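You operate a simulated robot arm through the tools that you are given. There is no shell and no other tool. Be economical: measure what you need, move in short steps, check, and stop when the job is done.

The job below is to be done with a simulated robot arm. You get a single attempt, and the scene is never put back.

## Task
Put the yellow wiper on top of the silver stainless panel. Then take the green ball insert and put it on top of the medium brown card. Then take the white filter on the top of the teal bench and put it away on the top of the grey bench. Then put the orange-edged card on the top of the blue bench. Then fetch the blue-banded anvil block and set it on the top of the purple bench. Then count the zinc hinges on the back of the pale green bench, then put as many of the pleated filters from the back of the pale green bench on the free end of the stack table. Then open the yellow filler lid. Do these in the order given. Set down upright: white filter, orange-edged card, pleated filter.

It is judged by the outcome, as a careful person would: the job done as asked, and still so three seconds after it is handed in. It fails if anything else is knocked over, pushed out of place, dropped, spilled or broken. A push-on lid holds only when it is set on centred and level and pressed home; a screw cap is set on level and turned clockwise until tight.

## Robot
A 6-joint arm with a four-finger gripper on a trunk, on a base that drives. Base frame: it is fixed to the floor where the robot stands at the start and does not move with it; the origin is under the middle of the robot, x ahead of it, y to its left, z up; the surface under the hand at the start is at about z = 0.9. Lengths are in m, angles in rad, forces in N, time in s.
With the tool pointing down near the work surface it reaches from about 0.46 to 0.92 m from the robot's upright axis, wherever it stands. Its first joint turns from -2.897 to 2.897 rad. Places, roughly: blue-banded anvil block (4x4x5 cm) [2.3, -2, 0.9]; free end of the stack table (16x44 cm) [-0.88, -2.78, 0.84]; green ball insert (17x17x5 cm) [2.5, -1.7, 0.9]; medium brown card (36x25x4 cm) [2.4, -2.2, 0.9]; orange-edged card [2.25, -1.5, 1]; pleated filter (8x7x15 cm) [0.4, -3, 1]; stainless panel (22x11x5 cm) [0.7, -0.6, 0.9]; top of the blue bench [2.5, 1.8, 0.8]; top of the grey bench [-4.7, -2.7, 0.9]; top of the purple bench [0.7, -0.2, 0.9]; white filter (6x6x11 cm) [2.4, -1.9, 0.9]; yellow filler lid [-7.2, 7, 0.9]; yellow wiper (8x6x5 cm) [0.5, 0.2, 0.9]; zinc hinge (8x4x4 cm) [0.9, -3.1, 0.9]. Payload 3.43 kg.
Tool frame: the origin (TCP) lies between the finger pads and is the grasp point; the fingertips stand 0.03 m ahead of it; z points along the fingers, y is the line along which they close. Largest opening 0.12 m; the body of the gripper starts 0.085 m behind the TCP.
Orientation is told as [roll, pitch, yaw] about the base's x, y, z axes, in that order, counted from this pose: with the fingers straight down and closing along the base's y, the tool's x points along the base's -x, its y along +y and its z along -z.

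## Interface
- The arm moves only by the tool send_rows. Its arguments are lists of equal length, an entry for each row: "dp": the shift along the tool's x, y, z in units of 100 mm (1.0 is 100 mm), a list of three; "rot": the turn, a rotation vector about the tool's x, y, z in units of 90 degrees (1.0 is 90 degrees), a list of three; "fingers": the finger opening in m, from 0 to 0.12. In form: {"dp": [[tx, ty, tz], ...], "rot": [[ax, ay, az], ...], "fingers": [fingers, ...]}. A call has 1 to 20 rows; each row is the pose to reach, as a shift and turn from the pose commanded when the call began, along the tool's axes at that moment. A call with a number of a shift or a turn outside -1 to 1 is refused whole. Rows are played at 5 a second. More than 0.05 m and 0.15 rad between two rows, or a gripper value outside its range, and nothing of the call is played. A pose out of reach is approached as far as the arm can. The call stops where the force on the tool passes 40 N (or 10 N more than at its start, if that is more) or the arm is blocked; 0.2 s more then pass. The fingers move at their own pace and stop on an object; they squeeze with about 39 N. The grip force told is the motor's: it shows also when the fingers shut on nothing. Time passes only in rows, and 0.2 s behind the last, so rows that repeat a pose let the fingers close. It gives the time, the measured TCP pose, the force on the tool (base axes), the opening and the grip force at its end, in the units of the frame above (readings bear some noise), with the torque about the TCP (base axes, N m) and any sound that the robot's microphone picked up.
- Cameras (640 x 400 px; columns grow to the right, rows downward): "scene" is now at [0.0485, 0.196, 1.6227]; the picture's right is [-0.08, -1.00, 0.00], its down [-0.85, 0.07, -0.53] and it looks along [0.53, -0.04, -0.85] (base axes); focal length 262 px, centre (320, 200). "wrist" rides on the gripper at [0.071, -0.017, -0.121] in the tool frame; the picture's right is [0.23, 0.97, 0.00], its down [-0.81, 0.19, -0.55] and it looks along [-0.54, 0.13, 0.83] (tool axes); focal length 275 px, centre (320, 200). There is no depth. A picture from a camera that has moved, and an enlarged one, comes with that camera's place and axes in the base frame and with its lens.
- capture(camera): a new picture of that camera. No time passes.
- move_column(by): slides the trunk up (or, below 0, down) by that many m; the arm and the scene camera ride with it, the base frame stays. It gives what a move gives, with no picture.
- roll_base(legs): drives the robot by 1 to 6 legs, each [ahead, left, turn to the left] in m, m and rad, along the robot's own axes; the way and the turn of a leg run together, so that a leg with both is an arc; at most 1.5 m and 3.142 rad a leg. The arm and the cameras ride along, it lands a little off, and it stops where it bumps. It gives what a move gives.
- pan_tilt(pan, tilt): turns the head with the scene camera to pan (to the left, within 2.094 rad either way) and tilt (down, from -0.506 to 1.204), counted from straight ahead of the robot. It gives what a move gives.
- inspect(camera, box): a new picture of the part [left, top, right, bottom] of that camera's present view, enlarged. No time passes.
- close_job(): hands the job in; it is judged then, once.

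Go step by step. Nothing tells you exact positions but the pictures and the camera data: compare them with the known pose of the tool, close in by small moves and look again before you grip or let go. The budget is 217 turns and 218 pictures, counting those below and the enlarged ones. Unless the task says otherwise, let go and move clear before handing in.

The tools are called after "Emit:" by a JSON object that holds its "api" and its "payload". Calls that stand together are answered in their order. send_rows: Moves the arm, as the interface text tells. Its arguments: {"type":"object","properties":{"dp":{"type":"array"},"rot":{"type":"array"},"fingers":{"type":"array"}},"required":["dp","rot","fingers"]} The other tools are called the same way: move_column (by) slides the trunk up or down; roll_base (legs) drives the base; pan_tilt (pan, tilt) turns the head that bears the scene camera; capture (camera) takes a picture; inspect (camera, box) takes an enlarged picture of a part of a camera's view; close_job () hands the job in.

At the start:

```text
time: 0.0
tool_pos: [0.4795, -0.1641, 1.1332]
tool_rot: [-0.002, 0.0, 0.0]
wrist_force: [-0.4, -0.3, 0.7]
moment: [0.0, 0.0, -0.04]
opening: 0.1201
finger_force: 0.0
trunk travel left (down, up): [-0.225, 0.315]
robot x, y, heading: [-0.0029, 0.0015, 0.004]
head pan, tilt: [-0.079, 1.016]
```

scene: 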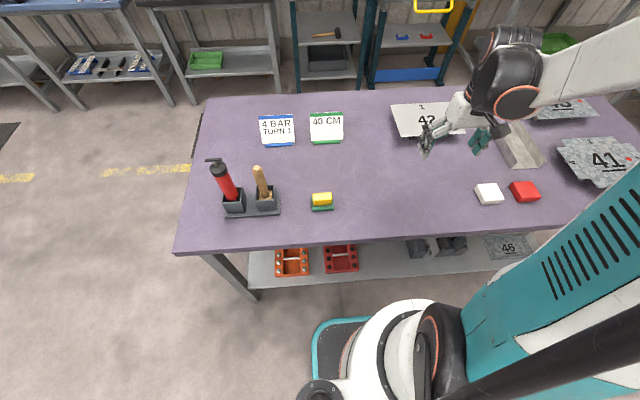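
wrist: 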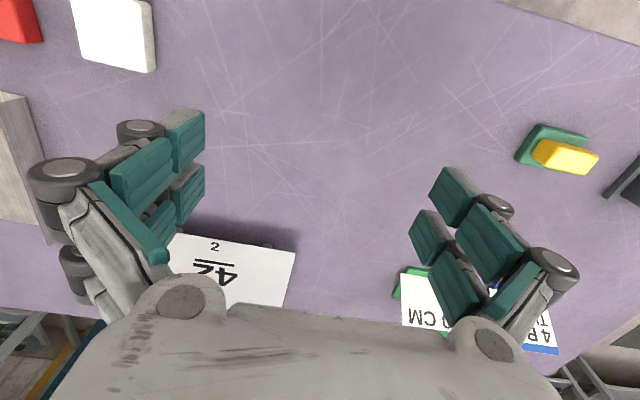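

I see the purple bench with the yellow wiper near (0.5, 0.2) and the stainless panel near (0.7, -0.6). I'll look closer at both before moving.

Emit:
{"api": "inspect", "payload": {"camera": "scene", "box": [380, 80, 640, 240]}}

Emit:
{"api": "inspect", "payload": {"camera": "scene", "box": [190, 100, 360, 220]}}

```text
2.46 times, centred on (510, 160) of scene
camera zoom: at [0.0485, 0.196, 1.6227], right [-0.08, -1.0, 0.0], down [-0.85, 0.07, -0.53], along [0.53, -0.04, -0.85], focal length 646 px, centre (-148, 298)
```

zoom: 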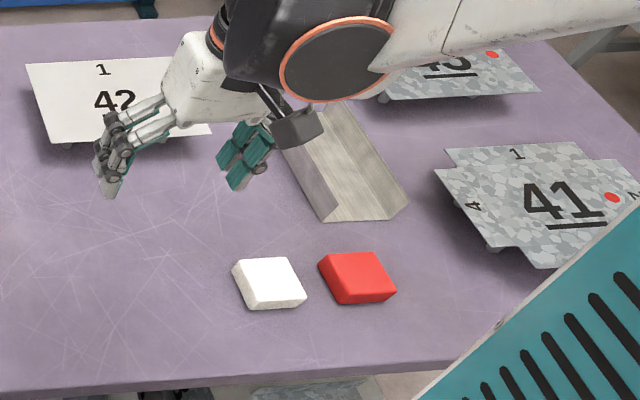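

```text
3.33 times, centred on (275, 160) of scene
camera zoom: at [0.0485, 0.196, 1.6227], right [-0.08, -1.0, 0.0], down [-0.85, 0.07, -0.53], along [0.53, -0.04, -0.85], focal length 875 px, centre (470, 333)
```

zoom: 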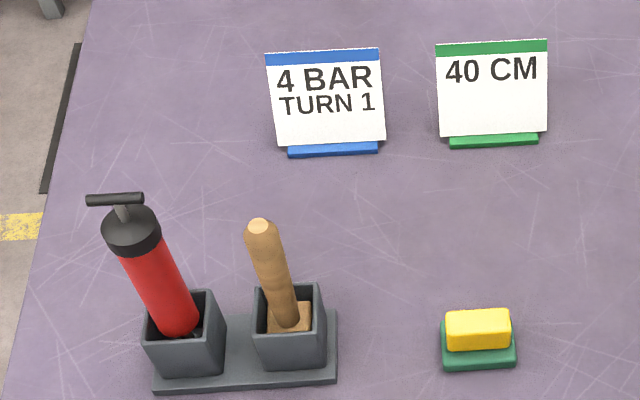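

The wiper has a yellow grip on a green pad, at about (0.48, 0.165). I'll drive sideways so the hand sits above it, then check with the wrist camera.

Emit:
{"api": "roll_base", "payload": {"legs": [[0, 0.33, 0]]}}

Emit:
{"api": "capture", "payload": {"camera": "wrist"}}

Emit:
{"api": "capture", "payload": {"camera": "scene"}}

```text
time: 2.2
tool_pos: [0.4795, 0.1794, 1.1327]
tool_rot: [-0.001, -0.003, 0.004]
wrist_force: [-0.3, 0.1, 0.3]
moment: [-0.03, 0.03, -0.02]
opening: 0.1198
finger_force: 0.0
trunk travel left (down, up): [-0.225, 0.315]
robot x, y, heading: [-0.001, 0.3396, 0.007]
head pan, tilt: [-0.079, 1.016]
```

```text
213 pictures are left
camera wrist: at [0.409, 0.1613, 1.2528], right [-0.23, 0.97, 0.0], down [0.81, 0.2, 0.55], along [0.54, 0.13, -0.83], focal length 275 px, centre (320, 200)
```

wrist: 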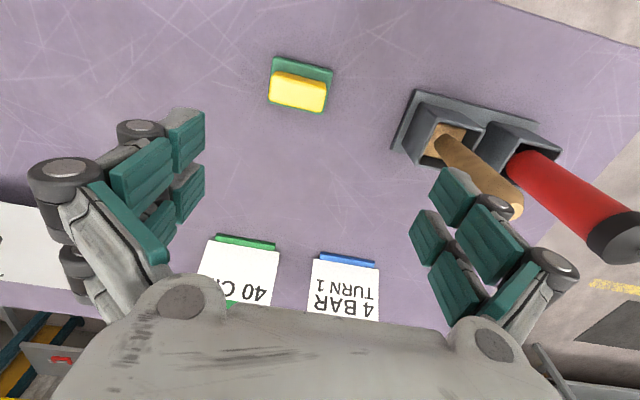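

```text
212 pictures are left
camera scene: at [0.0469, 0.536, 1.6227], right [-0.07, -1.0, 0.0], down [-0.85, 0.06, -0.53], along [0.53, -0.04, -0.85], focal length 262 px, centre (320, 200)
```

scene: 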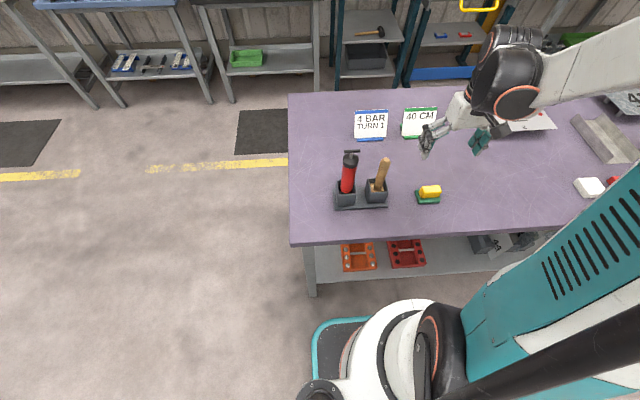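

The wiper's grip centre works out at about (0.476, 0.153). I'll centre over it and come down partway.

Emit:
{"api": "send_rows", "payload": {"dp": [[0.02, -0.13, 0.4], [0.04, -0.26, 0.8], [0.04, -0.26, 0.9]], "rot": [[0, 0, 0], [0, 0, 0], [0, 0, 0]], "fingers": [0.12, 0.12, 0.12]}}

Emit:
{"api": "capture", "payload": {"camera": "wrist"}}

```text
time: 3.0
tool_pos: [0.4761, 0.1518, 1.0432]
tool_rot: [0.0, 0.001, 0.005]
wrist_force: [0.7, 0.0, 0.2]
moment: [-0.01, -0.01, 0.02]
opening: 0.12
finger_force: 0.0
trunk travel left (down, up): [-0.225, 0.315]
robot x, y, heading: [0.0001, 0.3377, 0.004]
head pan, tilt: [-0.079, 1.016]
```

```text
211 pictures are left
camera wrist: at [0.4059, 0.1342, 1.1631], right [-0.23, 0.97, 0.0], down [0.81, 0.2, 0.55], along [0.54, 0.13, -0.83], focal length 275 px, centre (320, 200)
```

wrist: 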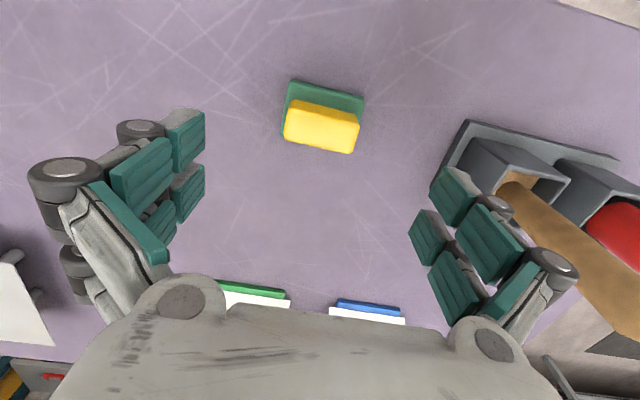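

The wiper is centred between the fingers. I'll descend so the tips straddle the yellow grip just above the pad, then close.

Emit:
{"api": "send_rows", "payload": {"dp": [[0, 0, 0.4], [0, 0, 0.75], [0, 0, 0.87], [0, 0, 0.87], [0, 0, 0.87], [0, 0, 0.87]], "rot": [[0, 0, 0], [0, 0, 0], [0, 0, 0], [0, 0, 0], [0, 0, 0], [0, 0, 0]], "fingers": [0.12, 0.12, 0.12, 0.03, 0.03, 0.03]}}

Emit:
{"api": "capture", "payload": {"camera": "wrist"}}

```text
time: 4.4
tool_pos: [0.4757, 0.1528, 0.9571]
tool_rot: [0.0, 0.001, 0.004]
wrist_force: [-0.3, -0.5, -0.8]
moment: [0.01, 0.01, 0.0]
opening: 0.059
finger_force: 39.5
trunk travel left (down, up): [-0.225, 0.315]
robot x, y, heading: [0.0003, 0.3427, 0.007]
head pan, tilt: [-0.079, 1.016]
```

```text
210 pictures are left
camera wrist: at [0.4049, 0.1352, 1.0755], right [-0.23, 0.97, 0.0], down [0.81, 0.2, 0.55], along [0.54, 0.13, -0.83], focal length 275 px, centre (320, 200)
```

wrist: 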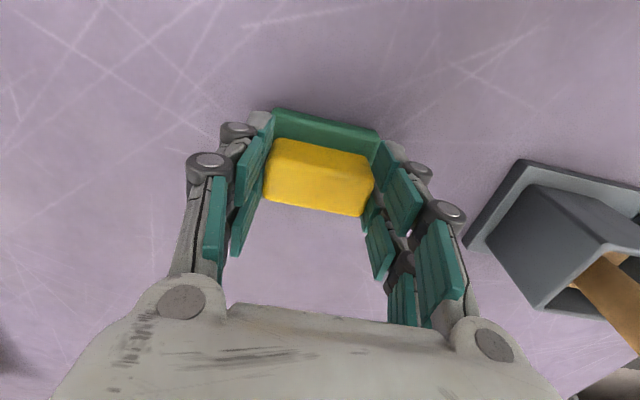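

Gripped on the yellow handle at 0.059 m. I'll lift with the column and drive right to look at the stainless panel.

Emit:
{"api": "move_column", "payload": {"by": 0.15}}

Emit:
{"api": "roll_base", "payload": {"legs": [[0, -0.6, 0]]}}

Emit:
{"api": "capture", "payload": {"camera": "wrist"}}

Emit:
{"api": "capture", "payload": {"camera": "scene"}}

```text
time: 6.2
tool_pos: [0.4745, 0.1525, 1.1055]
tool_rot: [0.001, -0.001, 0.004]
wrist_force: [-0.1, 0.0, 0.3]
moment: [-0.01, 0.03, -0.03]
opening: 0.03
finger_force: 0.1
trunk travel left (down, up): [-0.375, 0.165]
robot x, y, heading: [0.0009, 0.341, 0.01]
head pan, tilt: [-0.079, 1.016]
```

```text
time: 9.6
tool_pos: [0.4861, -0.4527, 1.1054]
tool_rot: [0.001, -0.001, 0.024]
wrist_force: [0.5, -0.6, 0.3]
moment: [0.04, 0.02, 0.01]
opening: 0.0301
finger_force: 0.0
trunk travel left (down, up): [-0.375, 0.165]
robot x, y, heading: [0.0051, -0.2737, 0.023]
head pan, tilt: [-0.079, 1.016]
```

```text
209 pictures are left
camera wrist: at [0.4167, -0.4697, 1.2255], right [-0.25, 0.97, 0.0], down [0.81, 0.21, 0.55], along [0.53, 0.14, -0.83], focal length 275 px, centre (320, 200)
```

wrist: 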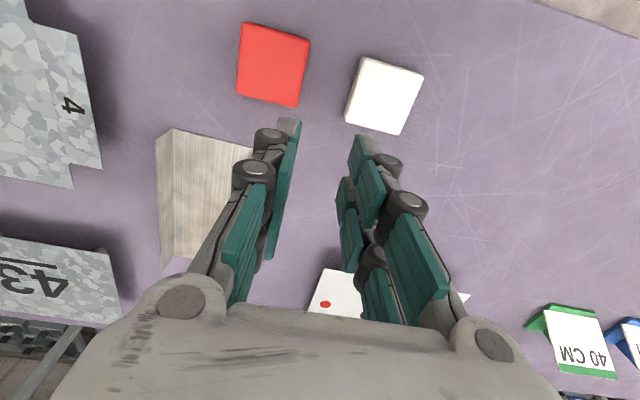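

```text
208 pictures are left
camera scene: at [0.0518, -0.0761, 1.7728], right [-0.06, -1.0, 0.0], down [-0.85, 0.05, -0.53], along [0.53, -0.03, -0.85], focal length 262 px, centre (320, 200)
```

scene: 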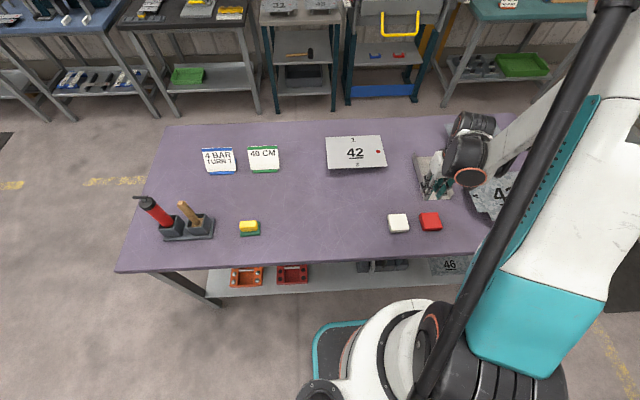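

The wiper slipped out of the rounded grip and is still standing about where it was. While I'm here I'll study the stainless panel, then go back and grip lower.

Emit:
{"api": "inspect", "payload": {"camera": "wrist", "box": [120, 80, 320, 300]}}

Emit:
{"api": "inspect", "payload": {"camera": "scene", "box": [380, 130, 540, 240]}}

Emit:
{"api": "inspect", "payload": {"camera": "scene", "box": [200, 190, 300, 250]}}

```text
1.82 times, centred on (220, 190) of wrist
camera zoom: at [0.4167, -0.4697, 1.2255], right [-0.25, 0.97, 0.0], down [0.81, 0.21, 0.55], along [0.53, 0.14, -0.83], focal length 500 px, centre (502, 218)
```

zoom: 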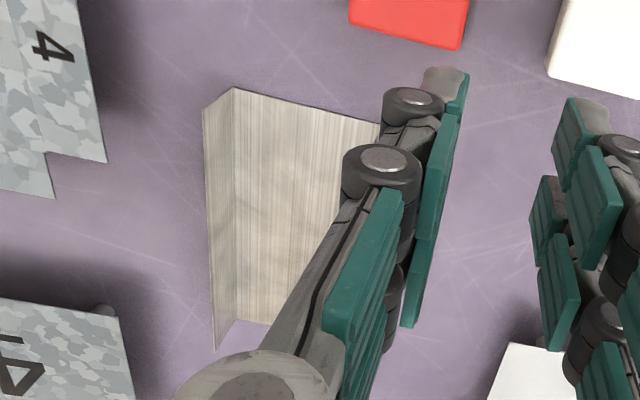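

```text
3.64 times, centred on (460, 185) of scene
camera zoom: at [0.0518, -0.0761, 1.7728], right [-0.06, -1.0, 0.0], down [-0.85, 0.05, -0.53], along [0.53, -0.03, -0.85], focal length 954 px, centre (-189, 254)
```

zoom: 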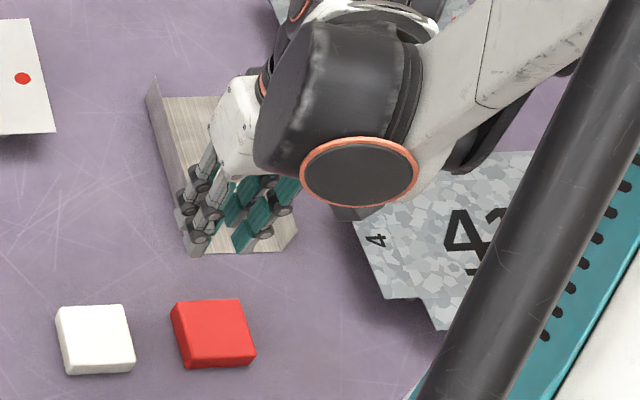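

```text
6.40 times, centred on (250, 220) of scene
camera zoom: at [0.0518, -0.0761, 1.7728], right [-0.06, -1.0, 0.0], down [-0.85, 0.05, -0.53], along [0.53, -0.03, -0.85], focal length 1680 px, centre (768, 72)
```

zoom: 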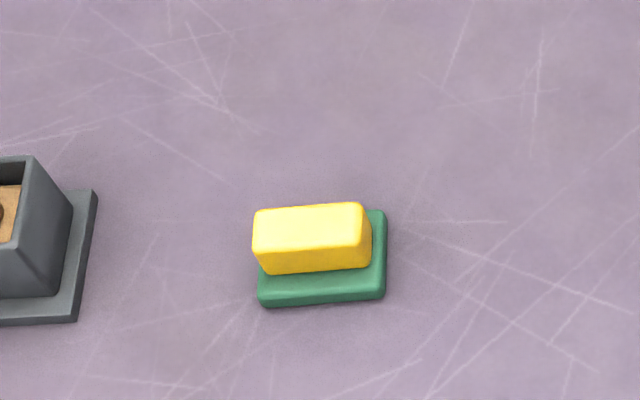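

The panel is an upright U channel running along x, with roughly 10 cm inside, so the wiper must go on its floor between the flanges. I'll go back, open the fingers and grip the wiper lower, on its pad.

Emit:
{"api": "roll_base", "payload": {"legs": [[0, 0.6, -0.018]]}}

Emit:
{"api": "send_rows", "payload": {"dp": [[0, 0, 0.2], [0, 0, 0.4], [0, 0, 0.4]], "rot": [[0, 0, 0], [0, 0, 0], [0, 0, 0]], "fingers": [0.12, 0.12, 0.12]}}

Emit:
{"api": "capture", "payload": {"camera": "wrist"}}

```text
time: 12.9
tool_pos: [0.4747, 0.1245, 1.1067]
tool_rot: [0.0, -0.001, 0.005]
wrist_force: [0.0, -0.2, 0.7]
moment: [-0.02, 0.03, -0.01]
opening: 0.0302
finger_force: 0.0
trunk travel left (down, up): [-0.375, 0.165]
robot x, y, heading: [-0.0016, 0.3085, 0.004]
head pan, tilt: [-0.079, 1.016]
```

```text
time: 13.7
tool_pos: [0.476, 0.1229, 1.0653]
tool_rot: [-0.001, -0.001, 0.005]
wrist_force: [0.5, -0.2, 0.1]
moment: [0.01, -0.02, 0.01]
opening: 0.1198
finger_force: 0.0
trunk travel left (down, up): [-0.375, 0.165]
robot x, y, heading: [-0.0009, 0.3103, 0.003]
head pan, tilt: [-0.079, 1.016]
```

```text
204 pictures are left
camera wrist: at [0.406, 0.1065, 1.1855], right [-0.24, 0.97, 0.0], down [0.81, 0.2, 0.55], along [0.54, 0.13, -0.83], focal length 275 px, centre (320, 200)
```

wrist: 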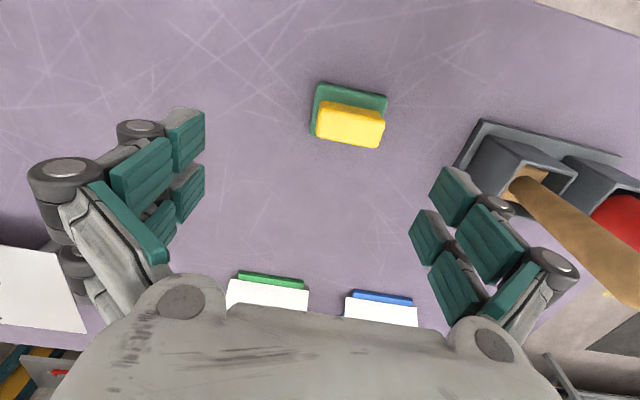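

The wiper is at about (0.476, 0.151). I'll centre, descend, then close low on the pad.

Emit:
{"api": "send_rows", "payload": {"dp": [[0, 0.29, 0.3], [0, 0.29, 0.7], [0, 0.29, 0.95]], "rot": [[0, 0, 0], [0, 0, 0], [0, 0, 0]], "fingers": [0.12, 0.12, 0.12]}}

Emit:
{"api": "send_rows", "payload": {"dp": [[0, 0, 0.15], [0, 0, 0.3], [0, 0, 0.3], [0, 0, 0.3], [0, 0, 0.3]], "rot": [[0, 0, 0], [0, 0, 0], [0, 0, 0], [0, 0, 0], [0, 0, 0]], "fingers": [0.12, 0.12, 0.02, 0.02, 0.02]}}

Emit:
{"api": "capture", "payload": {"camera": "wrist"}}

```text
time: 14.5
tool_pos: [0.5299, 0.1333, 1.0068]
tool_rot: [0.0, 0.003, 0.006]
wrist_force: [-0.2, 0.6, 0.1]
moment: [0.03, -0.01, -0.01]
opening: 0.12
finger_force: 0.0
out of reach, approached as far as the arm can: row 1, 2, 3
trunk travel left (down, up): [-0.375, 0.165]
robot x, y, heading: [0.001, 0.3114, 0.007]
head pan, tilt: [-0.079, 1.016]
```

```text
time: 15.7
tool_pos: [0.5404, 0.1272, 0.9887]
tool_rot: [0.0, 0.001, 0.007]
wrist_force: [0.1, 0.1, 0.2]
moment: [-0.01, -0.03, 0.01]
opening: 0.0198
finger_force: 0.0
out of reach, approached as far as the arm can: row 1, 2, 3, 4, 5
trunk travel left (down, up): [-0.375, 0.165]
robot x, y, heading: [-0.002, 0.3104, 0.01]
head pan, tilt: [-0.079, 1.016]
```

```text
203 pictures are left
camera wrist: at [0.471, 0.1108, 1.1079], right [-0.24, 0.97, 0.0], down [0.81, 0.2, 0.55], along [0.54, 0.13, -0.83], focal length 275 px, centre (320, 200)
```

wrist: 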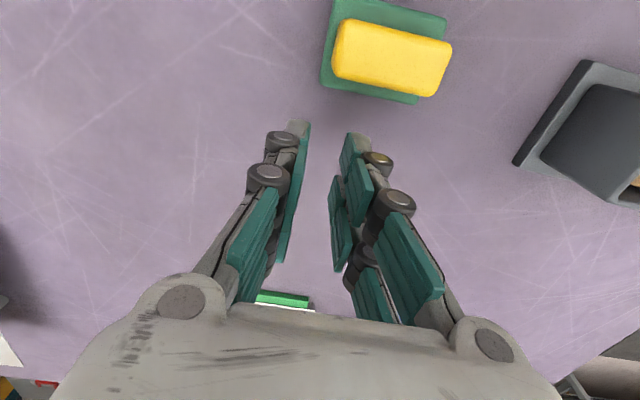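

With the column raised the arm can't reach that low so close in. I'll back up and over, open, and then lower the column.

Emit:
{"api": "send_rows", "payload": {"dp": [[0, 0, -0.4], [0.2, 0.1, -0.8], [0.4, 0.2, -1.0], [0.64, 0.24, -1.0]], "rot": [[0, 0, 0], [0, 0, 0], [0, 0, 0], [0, 0, 0]], "fingers": [0.12, 0.12, 0.12, 0.12]}}

```text
time: 16.7
tool_pos: [0.4731, 0.1506, 1.0919]
tool_rot: [0.0, -0.001, 0.007]
wrist_force: [-0.6, 0.2, 0.3]
moment: [0.01, -0.02, 0.01]
opening: 0.12
finger_force: 0.1
trunk travel left (down, up): [-0.375, 0.165]
robot x, y, heading: [-0.0016, 0.3111, 0.007]
head pan, tilt: [-0.079, 1.016]
```

Centred at (0.473, 0.151). I'll lower the column 0.15, which puts the TCP at 0.942.

Emit:
{"api": "move_column", "payload": {"by": -0.15}}

Emit:
{"api": "capture", "payload": {"camera": "wrist"}}

```text
time: 18.5
tool_pos: [0.4736, 0.1493, 0.9413]
tool_rot: [0.001, -0.001, 0.005]
wrist_force: [0.3, -0.5, 0.6]
moment: [-0.01, 0.02, 0.01]
opening: 0.1202
finger_force: 0.1
trunk travel left (down, up): [-0.225, 0.315]
robot x, y, heading: [0.0018, 0.309, 0.009]
head pan, tilt: [-0.079, 1.016]
```

```text
202 pictures are left
camera wrist: at [0.4043, 0.1335, 1.0605], right [-0.24, 0.97, 0.0], down [0.81, 0.2, 0.55], along [0.54, 0.13, -0.83], focal length 275 px, centre (320, 200)
```

wrist: 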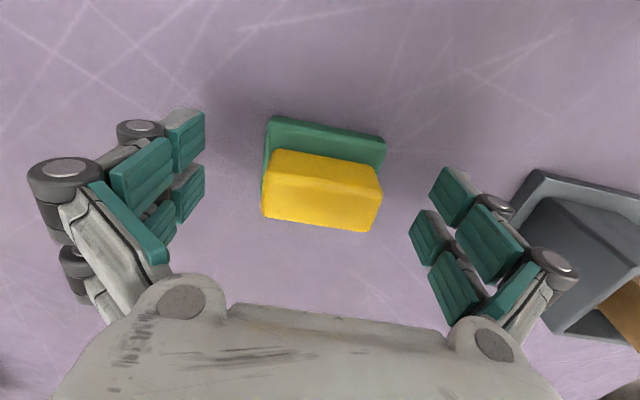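

Well centred. I'll lower 5 mm and close on the pad.

Emit:
{"api": "send_rows", "payload": {"dp": [[0, 0, 0.05], [0, 0, 0.05], [0, 0, 0.05], [0, 0, 0.05], [0, 0, 0.05]], "rot": [[0, 0, 0], [0, 0, 0], [0, 0, 0], [0, 0, 0], [0, 0, 0]], "fingers": [0.12, 0.02, 0.02, 0.02, 0.02]}}

Emit:
{"api": "send_rows", "payload": {"dp": [[0, 0, -0.2], [0, 0, -0.4]], "rot": [[0, 0, 0], [0, 0, 0]], "fingers": [0.02, 0.02]}}

Emit:
{"api": "capture", "payload": {"camera": "wrist"}}

```text
time: 19.7
tool_pos: [0.4738, 0.1495, 0.9357]
tool_rot: [0.0, 0.001, 0.006]
wrist_force: [-0.3, -0.5, 5.4]
moment: [-0.23, -0.07, 0.01]
opening: 0.0692
finger_force: 38.6
trunk travel left (down, up): [-0.225, 0.315]
robot x, y, heading: [0.0013, 0.3116, 0.005]
head pan, tilt: [-0.079, 1.016]
```

```text
time: 20.3
tool_pos: [0.4745, 0.1503, 0.9757]
tool_rot: [-0.001, -0.001, 0.004]
wrist_force: [-0.4, -0.2, -1.0]
moment: [-0.02, -0.01, 0.0]
opening: 0.0693
finger_force: 39.1
trunk travel left (down, up): [-0.225, 0.315]
robot x, y, heading: [-0.0021, 0.3098, -0.0]
head pan, tilt: [-0.079, 1.016]
```

```text
201 pictures are left
camera wrist: at [0.4038, 0.1341, 1.0958], right [-0.24, 0.97, 0.0], down [0.81, 0.2, 0.55], along [0.54, 0.13, -0.83], focal length 275 px, centre (320, 200)
```

wrist: 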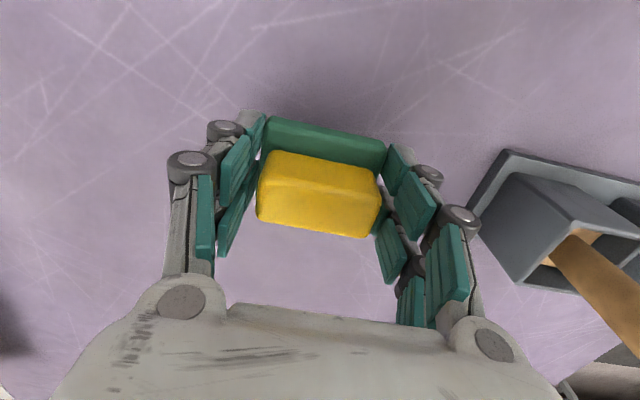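

The wiper is held securely this time. I'll lift it, drive right to the panel and turn the grip 90° so the fingers line up with the channel.

Emit:
{"api": "send_rows", "payload": {"dp": [[0, 0, -0.3], [0, 0, -0.6], [0, 0, -0.9]], "rot": [[0, 0, 0], [0, 0, 0], [0, 0, 0]], "fingers": [0.02, 0.02, 0.02]}}

Emit:
{"api": "roll_base", "payload": {"legs": [[0, -0.7, 0]]}}

Emit:
{"api": "send_rows", "payload": {"dp": [[-0.1, 0, 0], [-0.2, 0, 0], [-0.3, 0, 0], [-0.4, 0, 0], [-0.5, 0, 0], [-0.6, 0, 0], [-0.7, 0, 0], [-0.8, 0, 0], [-0.9, 0, 0], [-1, 0, 0], [-1, 0, 0], [-1, 0, 0]], "rot": [[0, 0, 0.08], [0, 0, 0.17], [0, 0, 0.25], [0, 0, 0.33], [0, 0, 0.42], [0, 0, 0.5], [0, 0, 0.58], [0, 0, 0.67], [0, 0, 0.75], [0, 0, 0.83], [0, 0, 0.92], [0, 0, 1.0]], "fingers": [0.02, 0.02, 0.02, 0.02, 0.02, 0.02, 0.02, 0.02, 0.02, 0.02, 0.02, 0.02]}}

Emit:
{"api": "capture", "payload": {"camera": "wrist"}}

Emit:
{"api": "capture", "payload": {"camera": "scene"}}

```text
time: 21.1
tool_pos: [0.474, 0.1502, 1.066]
tool_rot: [-0.001, 0.002, 0.004]
wrist_force: [-0.2, 0.0, -0.1]
moment: [0.0, 0.04, 0.01]
opening: 0.0692
finger_force: 38.9
trunk travel left (down, up): [-0.225, 0.315]
robot x, y, heading: [0.0001, 0.3075, 0.008]
head pan, tilt: [-0.079, 1.016]
```

```text
time: 24.9
tool_pos: [0.4782, -0.5518, 1.0666]
tool_rot: [0.001, -0.001, 0.005]
wrist_force: [-0.5, 0.3, -0.6]
moment: [-0.03, -0.02, 0.01]
opening: 0.0692
finger_force: 39.3
trunk travel left (down, up): [-0.225, 0.315]
robot x, y, heading: [0.0051, -0.3874, 0.011]
head pan, tilt: [-0.079, 1.016]
```

```text
time: 27.5
tool_pos: [0.5774, -0.5521, 1.0653]
tool_rot: [-0.001, -0.001, -1.566]
wrist_force: [-0.2, -0.3, -1.0]
moment: [-0.01, -0.03, -0.02]
opening: 0.0693
finger_force: 38.9
trunk travel left (down, up): [-0.225, 0.315]
robot x, y, heading: [0.0033, -0.3906, 0.005]
head pan, tilt: [-0.079, 1.016]
```

```text
200 pictures are left
camera wrist: at [0.5627, -0.4802, 1.1854], right [0.97, 0.23, 0.0], down [0.2, -0.81, 0.55], along [0.13, -0.54, -0.83], focal length 275 px, centre (320, 200)
```

wrist: 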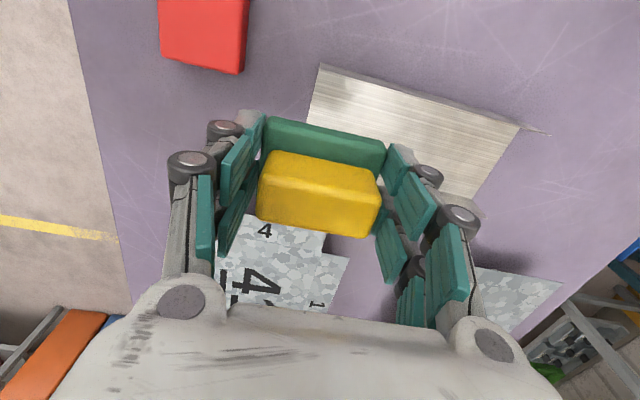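

```text
199 pictures are left
camera scene: at [0.0508, -0.1948, 1.6227], right [-0.07, -1.0, 0.0], down [-0.85, 0.06, -0.53], along [0.53, -0.04, -0.85], focal length 262 px, centre (320, 200)
```

scene: 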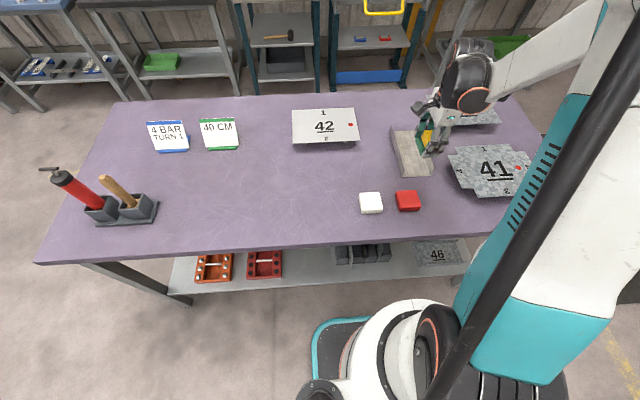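

The channel floor spans y ≈ -0.52 to -0.615, with its centre near (0.678, -0.566). I'll move over it and look before lowering.

Emit:
{"api": "send_rows", "payload": {"dp": [[-0.07, 0.4, 0], [-0.14, 0.8, 0], [-0.14, 1.0, 0], [-0.14, 1.0, 0.4], [-0.14, 1.0, 0.6]], "rot": [[0, 0, 0], [0, 0, 0], [0, 0, 0], [0, 0, 0], [0, 0, 0]], "fingers": [0.02, 0.02, 0.02, 0.02, 0.02]}}

Emit:
{"api": "capture", "payload": {"camera": "wrist"}}

Emit:
{"api": "inspect", "payload": {"camera": "scene", "box": [360, 60, 520, 220]}}

```text
time: 28.7
tool_pos: [0.6767, -0.5656, 1.0079]
tool_rot: [0.001, 0.0, -1.565]
wrist_force: [0.4, -0.2, -1.3]
moment: [0.03, 0.03, 0.02]
opening: 0.0697
finger_force: 38.6
trunk travel left (down, up): [-0.225, 0.315]
robot x, y, heading: [0.0036, -0.3907, 0.01]
head pan, tilt: [-0.079, 1.016]
```

```text
198 pictures are left
camera wrist: at [0.6605, -0.494, 1.1276], right [0.97, 0.24, 0.0], down [0.2, -0.81, 0.55], along [0.13, -0.54, -0.83], focal length 275 px, centre (320, 200)
```

wrist: 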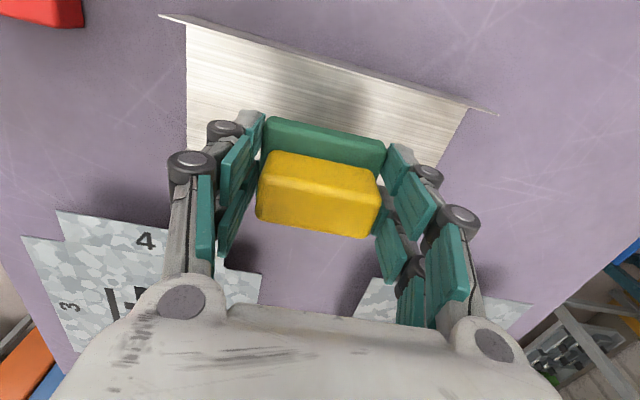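

```text
2.50 times, centred on (440, 140) of scene
camera zoom: at [0.0514, -0.195, 1.6227], right [-0.07, -1.0, 0.0], down [-0.85, 0.06, -0.53], along [0.53, -0.04, -0.85], focal length 656 px, centre (20, 350)
```

zoom: 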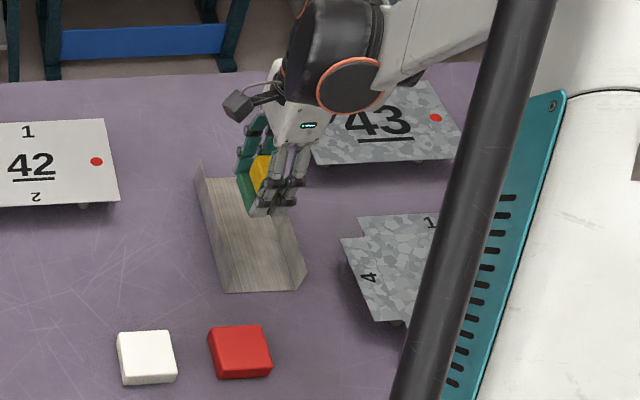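

The wiper is well between the flanges. I'll lower until it touches.

Emit:
{"api": "send_rows", "payload": {"dp": [[0, 0, 0.3], [0, 0, 0.55], [0, 0, 0.64], [0, 0, 0.67], [0, 0, 0.69]], "rot": [[0, 0, 0], [0, 0, 0], [0, 0, 0], [0, 0, 0], [0, 0, 0]], "fingers": [0.02, 0.02, 0.02, 0.02, 0.02]}}

Emit:
{"api": "capture", "payload": {"camera": "wrist"}}

```text
time: 29.9
tool_pos: [0.6775, -0.5651, 0.9373]
tool_rot: [0.003, 0.0, -1.565]
wrist_force: [2.6, -1.3, 25.2]
moment: [-0.15, 0.12, 0.02]
opening: 0.0696
finger_force: 38.9
trunk travel left (down, up): [-0.225, 0.315]
robot x, y, heading: [0.0041, -0.3892, 0.006]
head pan, tilt: [-0.079, 1.016]
```

```text
196 pictures are left
camera wrist: at [0.6617, -0.493, 1.0581], right [0.97, 0.24, 0.0], down [0.2, -0.81, 0.55], along [0.13, -0.54, -0.83], focal length 275 px, centre (320, 200)
```

wrist: 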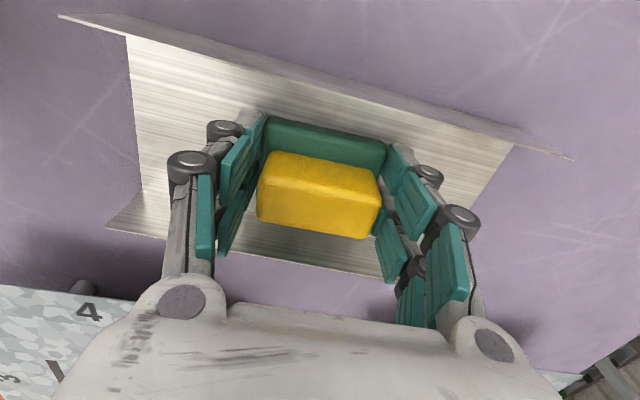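

Contact with 25 N, and the wiper sits between the flanges. I'll release and retreat upward.

Emit:
{"api": "send_rows", "payload": {"dp": [[0, 0, -0.01], [0, 0, -0.01], [0, 0, -0.01], [0, 0, -0.4], [0, 0, -0.8], [0, 0, -1.0]], "rot": [[0, 0, 0], [0, 0, 0], [0, 0, 0], [0, 0, 0], [0, 0, 0], [0, 0, 0]], "fingers": [0.02, 0.1, 0.1, 0.1, 0.1, 0.1]}}

Emit:
{"api": "capture", "payload": {"camera": "wrist"}}

```text
time: 31.3
tool_pos: [0.6803, -0.5626, 1.0363]
tool_rot: [0.0, 0.0, -1.563]
wrist_force: [0.1, 0.2, -0.3]
moment: [0.0, -0.01, 0.02]
opening: 0.0997
finger_force: 0.1
trunk travel left (down, up): [-0.225, 0.315]
robot x, y, heading: [0.0042, -0.3923, 0.002]
head pan, tilt: [-0.079, 1.016]
```

```text
195 pictures are left
camera wrist: at [0.6637, -0.4904, 1.1566], right [0.97, 0.24, 0.0], down [0.2, -0.81, 0.55], along [0.13, -0.54, -0.83], focal length 275 px, centre (320, 200)
```

wrist: 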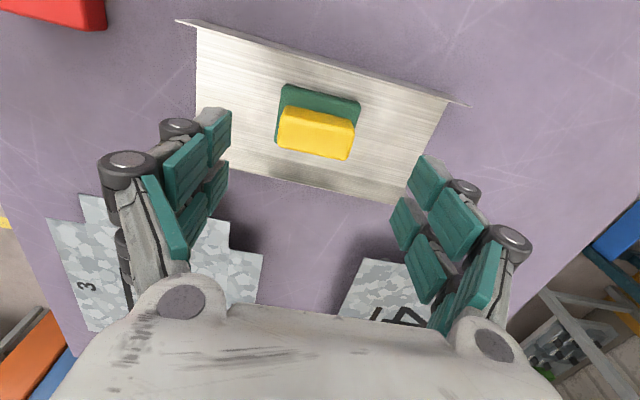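

The wiper rests flat in the panel, so step one is done. I'll raise and retract the arm to travel pose and look right toward the teal bench.

Emit:
{"api": "send_rows", "payload": {"dp": [[0, -0.1, -0.3], [0, -0.2, -0.6], [0, -0.3, -0.9], [0, -0.4, -1.0], [0, -0.5, -1.0], [0, -0.6, -1.0], [0, -0.7, -1.0], [0, -0.8, -1.0], [0, -0.9, -1.0], [0, -1, -1], [0, -1, -1], [0, -1, -1]], "rot": [[0, 0, -0.08], [0, 0, -0.17], [0, 0, -0.25], [0, 0, -0.33], [0, 0, -0.42], [0, 0, -0.5], [0, 0, -0.58], [0, 0, -0.67], [0, 0, -0.75], [0, 0, -0.83], [0, 0, -0.92], [0, 0, -1.0]], "fingers": [0.1, 0.1, 0.1, 0.1, 0.1, 0.1, 0.1, 0.1, 0.1, 0.1, 0.1, 0.1]}}

Emit:
{"api": "pan_tilt", "payload": {"pan": -0.8, "tilt": 0.6}}

Emit:
{"api": "capture", "payload": {"camera": "scene"}}

```text
time: 33.9
tool_pos: [0.5779, -0.5661, 1.1366]
tool_rot: [0.0, 0.0, 0.008]
wrist_force: [0.4, 0.1, -0.2]
moment: [-0.02, 0.01, 0.01]
opening: 0.1002
finger_force: 0.0
trunk travel left (down, up): [-0.225, 0.315]
robot x, y, heading: [0.0061, -0.396, 0.006]
head pan, tilt: [-0.079, 1.016]
```

```text
time: 35.0
tool_pos: [0.5788, -0.5653, 1.1364]
tool_rot: [0.0, 0.0, 0.005]
wrist_force: [-0.4, 1.1, 0.9]
moment: [0.01, 0.01, -0.01]
opening: 0.1001
finger_force: 0.2
trunk travel left (down, up): [-0.225, 0.315]
robot x, y, heading: [0.0013, -0.3896, 0.005]
head pan, tilt: [-0.799, 0.6]
```

```text
194 pictures are left
camera scene: at [0.0444, -0.2528, 1.6558], right [-0.71, -0.7, 0.0], down [-0.4, 0.4, -0.82], along [0.58, -0.59, -0.57], focal length 262 px, centre (320, 200)
```

scene: 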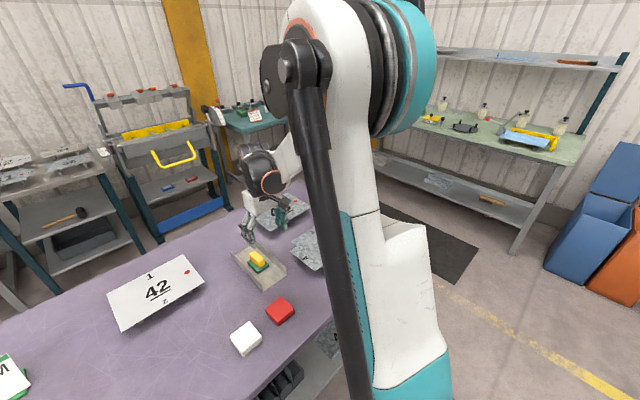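

The teal bench stands against the back wall around x 2.2–2.6. I'll drive right past the purple bench, then ahead toward it.

Emit:
{"api": "roll_base", "payload": {"legs": [[0, -1.45, 0], [1.2, 0, 0]]}}

Emit:
{"api": "pan_tilt", "payload": {"pan": 0, "tilt": 0.8}}

Emit:
{"api": "capture", "payload": {"camera": "scene"}}

```text
time: 48.2
tool_pos: [1.8402, -2.0149, 1.1361]
tool_rot: [0.001, 0.0, 0.009]
wrist_force: [0.5, 0.0, -0.1]
moment: [0.0, 0.03, 0.02]
opening: 0.0997
finger_force: 0.0
trunk travel left (down, up): [-0.225, 0.315]
robot x, y, heading: [1.2647, -1.8449, 0.003]
head pan, tilt: [-0.799, 0.6]
```

```text
time: 49.3
tool_pos: [1.84, -2.0139, 1.1369]
tool_rot: [-0.001, 0.0, 0.008]
wrist_force: [0.3, 0.1, 0.0]
moment: [0.01, -0.01, -0.01]
opening: 0.0998
finger_force: 0.1
trunk travel left (down, up): [-0.225, 0.315]
robot x, y, heading: [1.2655, -1.8431, 0.006]
head pan, tilt: [0.0, 0.799]
```

```text
193 pictures are left
camera scene: at [1.3247, -1.6395, 1.639], right [0.01, -1.0, 0.0], down [-0.72, -0.01, -0.7], along [0.7, 0.01, -0.72], focal length 262 px, centre (320, 200)
```

scene: 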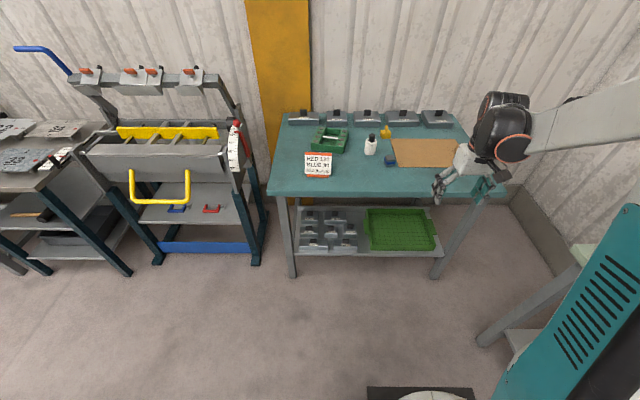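

I see the teal bench with the green insert, white filter, blue-banded block, brown card and label cards. I'll zoom in.

Emit:
{"api": "inspect", "payload": {"camera": "scene", "box": [260, 100, 470, 210]}}

```text
3.05 times, centred on (365, 155) of scene
camera zoom: at [1.3247, -1.6395, 1.639], right [0.01, -1.0, 0.0], down [-0.72, -0.01, -0.7], along [0.7, 0.01, -0.72], focal length 800 px, centre (183, 337)
```

zoom: 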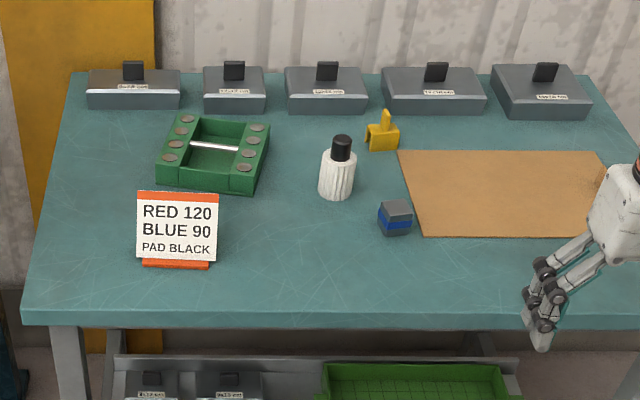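

Estimates: insert (2.425, -1.67), filter (2.354, -1.86), block (2.26, -1.935), brown card centre about (2.365, -2.165). I'll drive so the hand is near the insert.

Emit:
{"api": "roll_base", "payload": {"legs": [[0, 0.33, 0], [0.46, 0, 0]]}}

Emit:
{"api": "capture", "payload": {"camera": "wrist"}}

Emit:
{"api": "capture", "payload": {"camera": "scene"}}

```text
time: 53.8
tool_pos: [2.3025, -1.6791, 1.1374]
tool_rot: [0.0, 0.0, 0.021]
wrist_force: [0.0, -0.8, -0.6]
moment: [0.01, 0.03, 0.02]
opening: 0.0997
finger_force: 0.1
trunk travel left (down, up): [-0.225, 0.315]
robot x, y, heading: [1.7277, -1.5108, 0.023]
head pan, tilt: [0.0, 0.799]
```

```text
191 pictures are left
camera wrist: at [2.2335, -1.6971, 1.2561], right [-0.25, 0.97, 0.0], down [0.81, 0.21, 0.55], along [0.53, 0.14, -0.83], focal length 275 px, centre (320, 200)
```

wrist: 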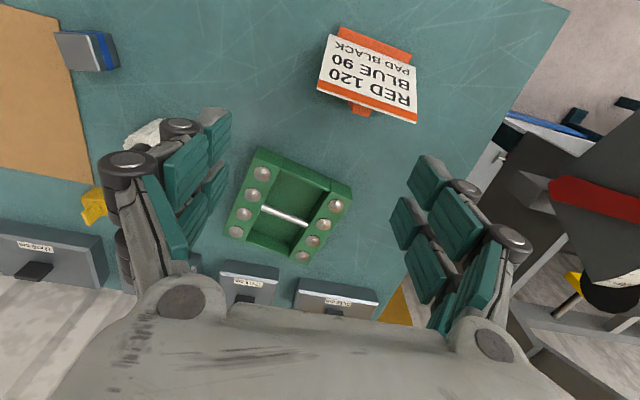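

```text
190 pictures are left
camera scene: at [1.7822, -1.3105, 1.6389], right [0.02, -1.0, 0.0], down [-0.72, -0.02, -0.7], along [0.7, 0.01, -0.72], focal length 262 px, centre (320, 200)
```

scene: 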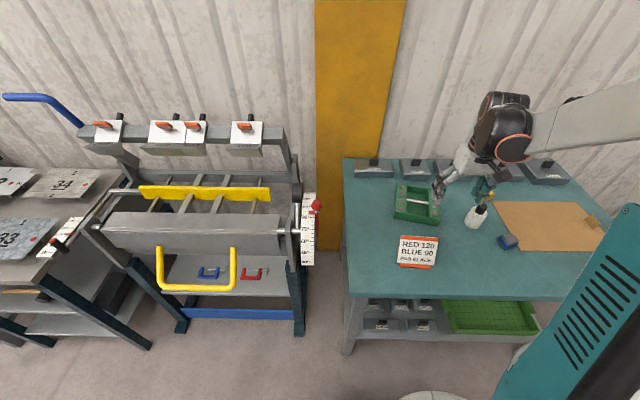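

The handle bar of the insert is near (2.47, -1.675). There's also a small bit on the brown card, so I'll zoom on both.

Emit:
{"api": "inspect", "payload": {"camera": "scene", "box": [480, 180, 640, 280]}}

Emit:
{"api": "inspect", "payload": {"camera": "wrist", "box": [210, 130, 370, 270]}}

```text
4.00 times, centred on (560, 230) of scene
camera zoom: at [1.7822, -1.3105, 1.6389], right [0.02, -1.0, 0.0], down [-0.72, -0.02, -0.7], along [0.7, 0.01, -0.72], focal length 1050 px, centre (-640, 80)
```

zoom: 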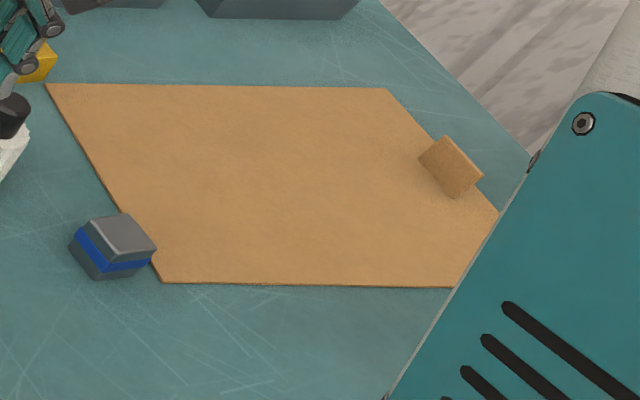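

```text
2.86 times, centred on (290, 200) of wrist
camera zoom: at [2.2335, -1.6971, 1.2561], right [-0.25, 0.97, 0.0], down [0.81, 0.21, 0.55], along [0.53, 0.14, -0.83], focal length 786 px, centre (406, 200)
```

zoom: 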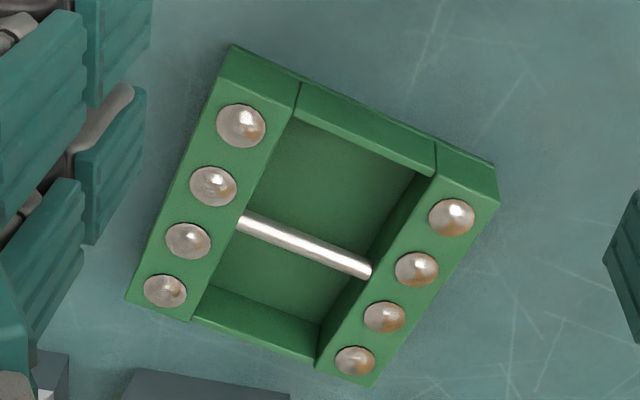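

The bar's middle is at about (2.479, -1.685), with the insert turned about -0.23 rad. I'll rotate the hand to close across the bar and move over it.

Emit:
{"api": "send_rows", "payload": {"dp": [[-0.1, 0, 0], [-0.2, 0, 0], [-0.3, 0, 0], [-0.4, 0, 0], [-0.5, 0, 0], [-0.6, 0, 0], [-0.7, 0, 0], [-0.8, 0, 0], [-0.9, 0, 0], [-1, -0.05, 0], [-1, -0.06, 0]], "rot": [[0, 0, -0.08], [0, 0, -0.16], [0, 0, -0.24], [0, 0, -0.32], [0, 0, -0.4], [0, 0, -0.48], [0, 0, -0.56], [0, 0, -0.64], [0, 0, -0.72], [0, 0, -0.8], [0, 0, -0.845]], "fingers": [0.1, 0.1, 0.1, 0.1, 0.1, 0.1, 0.1, 0.08, 0.06, 0.06, 0.06]}}

Emit:
{"api": "capture", "payload": {"camera": "wrist"}}

```text
time: 56.2
tool_pos: [2.4033, -1.6829, 1.1353]
tool_rot: [0.0, -0.001, 1.352]
wrist_force: [-0.1, -0.1, 0.1]
moment: [0.03, 0.01, 0.01]
opening: 0.0598
finger_force: 0.1
trunk travel left (down, up): [-0.225, 0.315]
robot x, y, heading: [1.7246, -1.5119, 0.017]
head pan, tilt: [0.0, 0.799]
```

```text
187 pictures are left
camera wrist: at [2.4052, -1.7556, 1.2566], right [-1.0, -0.01, 0.0], down [-0.01, 0.83, 0.55], along [-0.01, 0.55, -0.83], focal length 275 px, centre (320, 200)
```

wrist: 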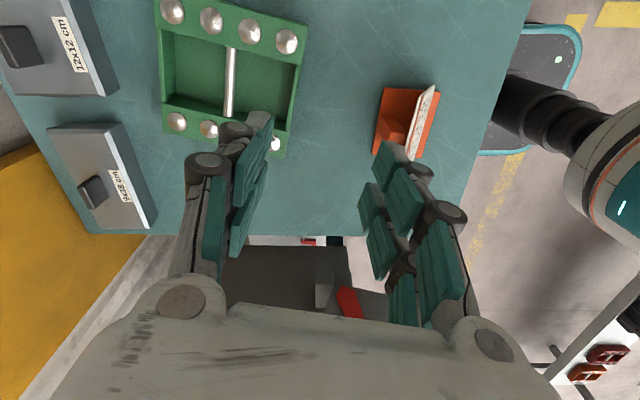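

Two views place the bar nearer (2.503, -1.694), possibly lower than I assumed. I'll move above it, come down to about 1.04, and re-measure.

Emit:
{"api": "send_rows", "payload": {"dp": [[-0.04, -0.4, 0.1], [-0.1, -0.8, 0.4], [-0.11, -1.0, 0.7], [-0.11, -1.0, 0.9]], "rot": [[0, 0, 0], [0, 0, 0], [0, 0, 0], [0, 0, 0]], "fingers": [0.06, 0.06, 0.06, 0.06]}}

Emit:
{"api": "capture", "payload": {"camera": "wrist"}}

```text
refused: row 2 steps farther than a row can; nothing moved
```

```text
186 pictures are left
camera wrist: at [2.4052, -1.7556, 1.2566], right [-1.0, -0.01, 0.0], down [-0.01, 0.83, 0.55], along [-0.01, 0.55, -0.83], focal length 275 px, centre (320, 200)
```

wrist: 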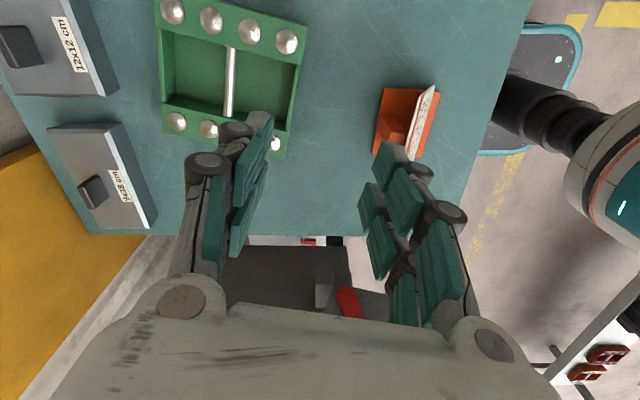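

The step was too long per row, so I'll use smaller rows.

Emit:
{"api": "send_rows", "payload": {"dp": [[-0.04, -0.4, 0.1], [-0.1, -0.8, 0.3], [-0.11, -1.0, 0.6], [-0.11, -1.0, 0.9]], "rot": [[0, 0, 0], [0, 0, 0], [0, 0, 0], [0, 0, 0]], "fingers": [0.06, 0.06, 0.06, 0.06]}}

Emit:
{"api": "capture", "payload": {"camera": "wrist"}}

```text
time: 57.2
tool_pos: [2.5003, -1.6905, 1.0461]
tool_rot: [-0.001, 0.001, 1.35]
wrist_force: [-0.4, 0.8, 0.1]
moment: [-0.01, 0.0, 0.0]
opening: 0.0601
finger_force: 0.0
trunk travel left (down, up): [-0.225, 0.315]
robot x, y, heading: [1.7252, -1.5143, 0.021]
head pan, tilt: [0.0, 0.799]
```

```text
185 pictures are left
camera wrist: at [2.5034, -1.7641, 1.1656], right [-1.0, -0.01, 0.0], down [-0.01, 0.83, 0.55], along [-0.01, 0.55, -0.83], focal length 275 px, centre (320, 200)
```

wrist: 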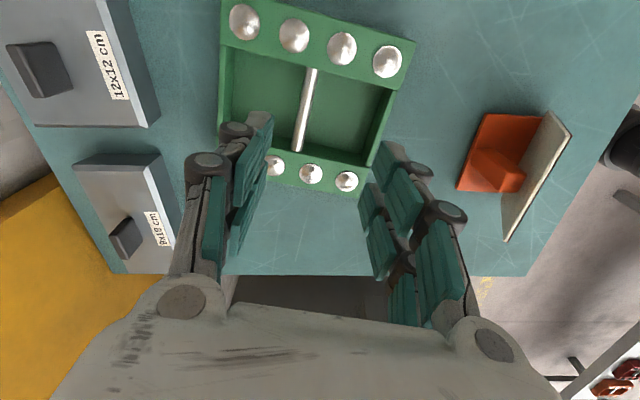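

Triangulating gives the bar at about z = 0.887, so this bench top is near 0.855. I'll shift over the bar, lower to 0.955, and look again.

Emit:
{"api": "send_rows", "payload": {"dp": [[-0.067, -0.14, 0.3], [-0.067, -0.14, 0.6], [-0.067, -0.14, 0.9]], "rot": [[0, 0, 0], [0, 0, 0], [0, 0, 0]], "fingers": [0.06, 0.06, 0.06]}}

Emit:
{"api": "capture", "payload": {"camera": "wrist"}}

```text
time: 58.0
tool_pos: [2.5172, -1.6908, 0.9541]
tool_rot: [-0.001, -0.001, 1.35]
wrist_force: [-0.2, 0.0, -0.1]
moment: [0.01, 0.0, 0.0]
opening: 0.0599
finger_force: 0.1
trunk travel left (down, up): [-0.225, 0.315]
robot x, y, heading: [1.7276, -1.511, 0.024]
head pan, tilt: [0.0, 0.799]
```

```text
184 pictures are left
camera wrist: at [2.5197, -1.7641, 1.0736], right [-1.0, -0.01, 0.0], down [-0.01, 0.83, 0.55], along [-0.01, 0.55, -0.83], focal length 275 px, centre (320, 200)
```

wrist: 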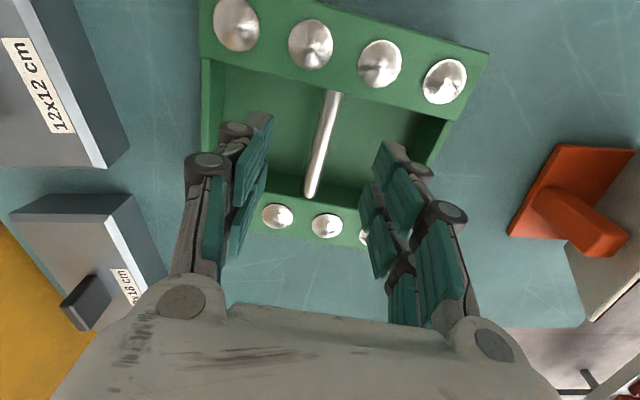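

The bar is centred between the fingers. I'll lower 5 cm with force monitoring and look.

Emit:
{"api": "send_rows", "payload": {"dp": [[0, 0, 0.25], [0, 0, 0.45], [0, 0, 0.52]], "rot": [[0, 0, 0], [0, 0, 0], [0, 0, 0]], "fingers": [0.06, 0.06, 0.06]}}

Emit:
{"api": "capture", "payload": {"camera": "wrist"}}

```text
time: 58.8
tool_pos: [2.5181, -1.6911, 0.9035]
tool_rot: [0.0, 0.0, 1.35]
wrist_force: [0.1, -0.3, -0.1]
moment: [0.01, 0.02, 0.03]
opening: 0.0604
finger_force: 0.0
trunk travel left (down, up): [-0.225, 0.315]
robot x, y, heading: [1.725, -1.5141, 0.024]
head pan, tilt: [0.0, 0.799]
```

```text
183 pictures are left
camera wrist: at [2.52, -1.7641, 1.0236], right [-1.0, -0.01, 0.0], down [-0.01, 0.83, 0.55], along [-0.01, 0.55, -0.83], focal length 275 px, centre (320, 200)
```

wrist: 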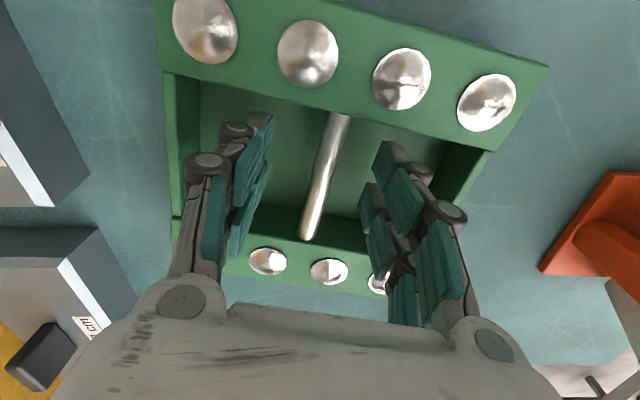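

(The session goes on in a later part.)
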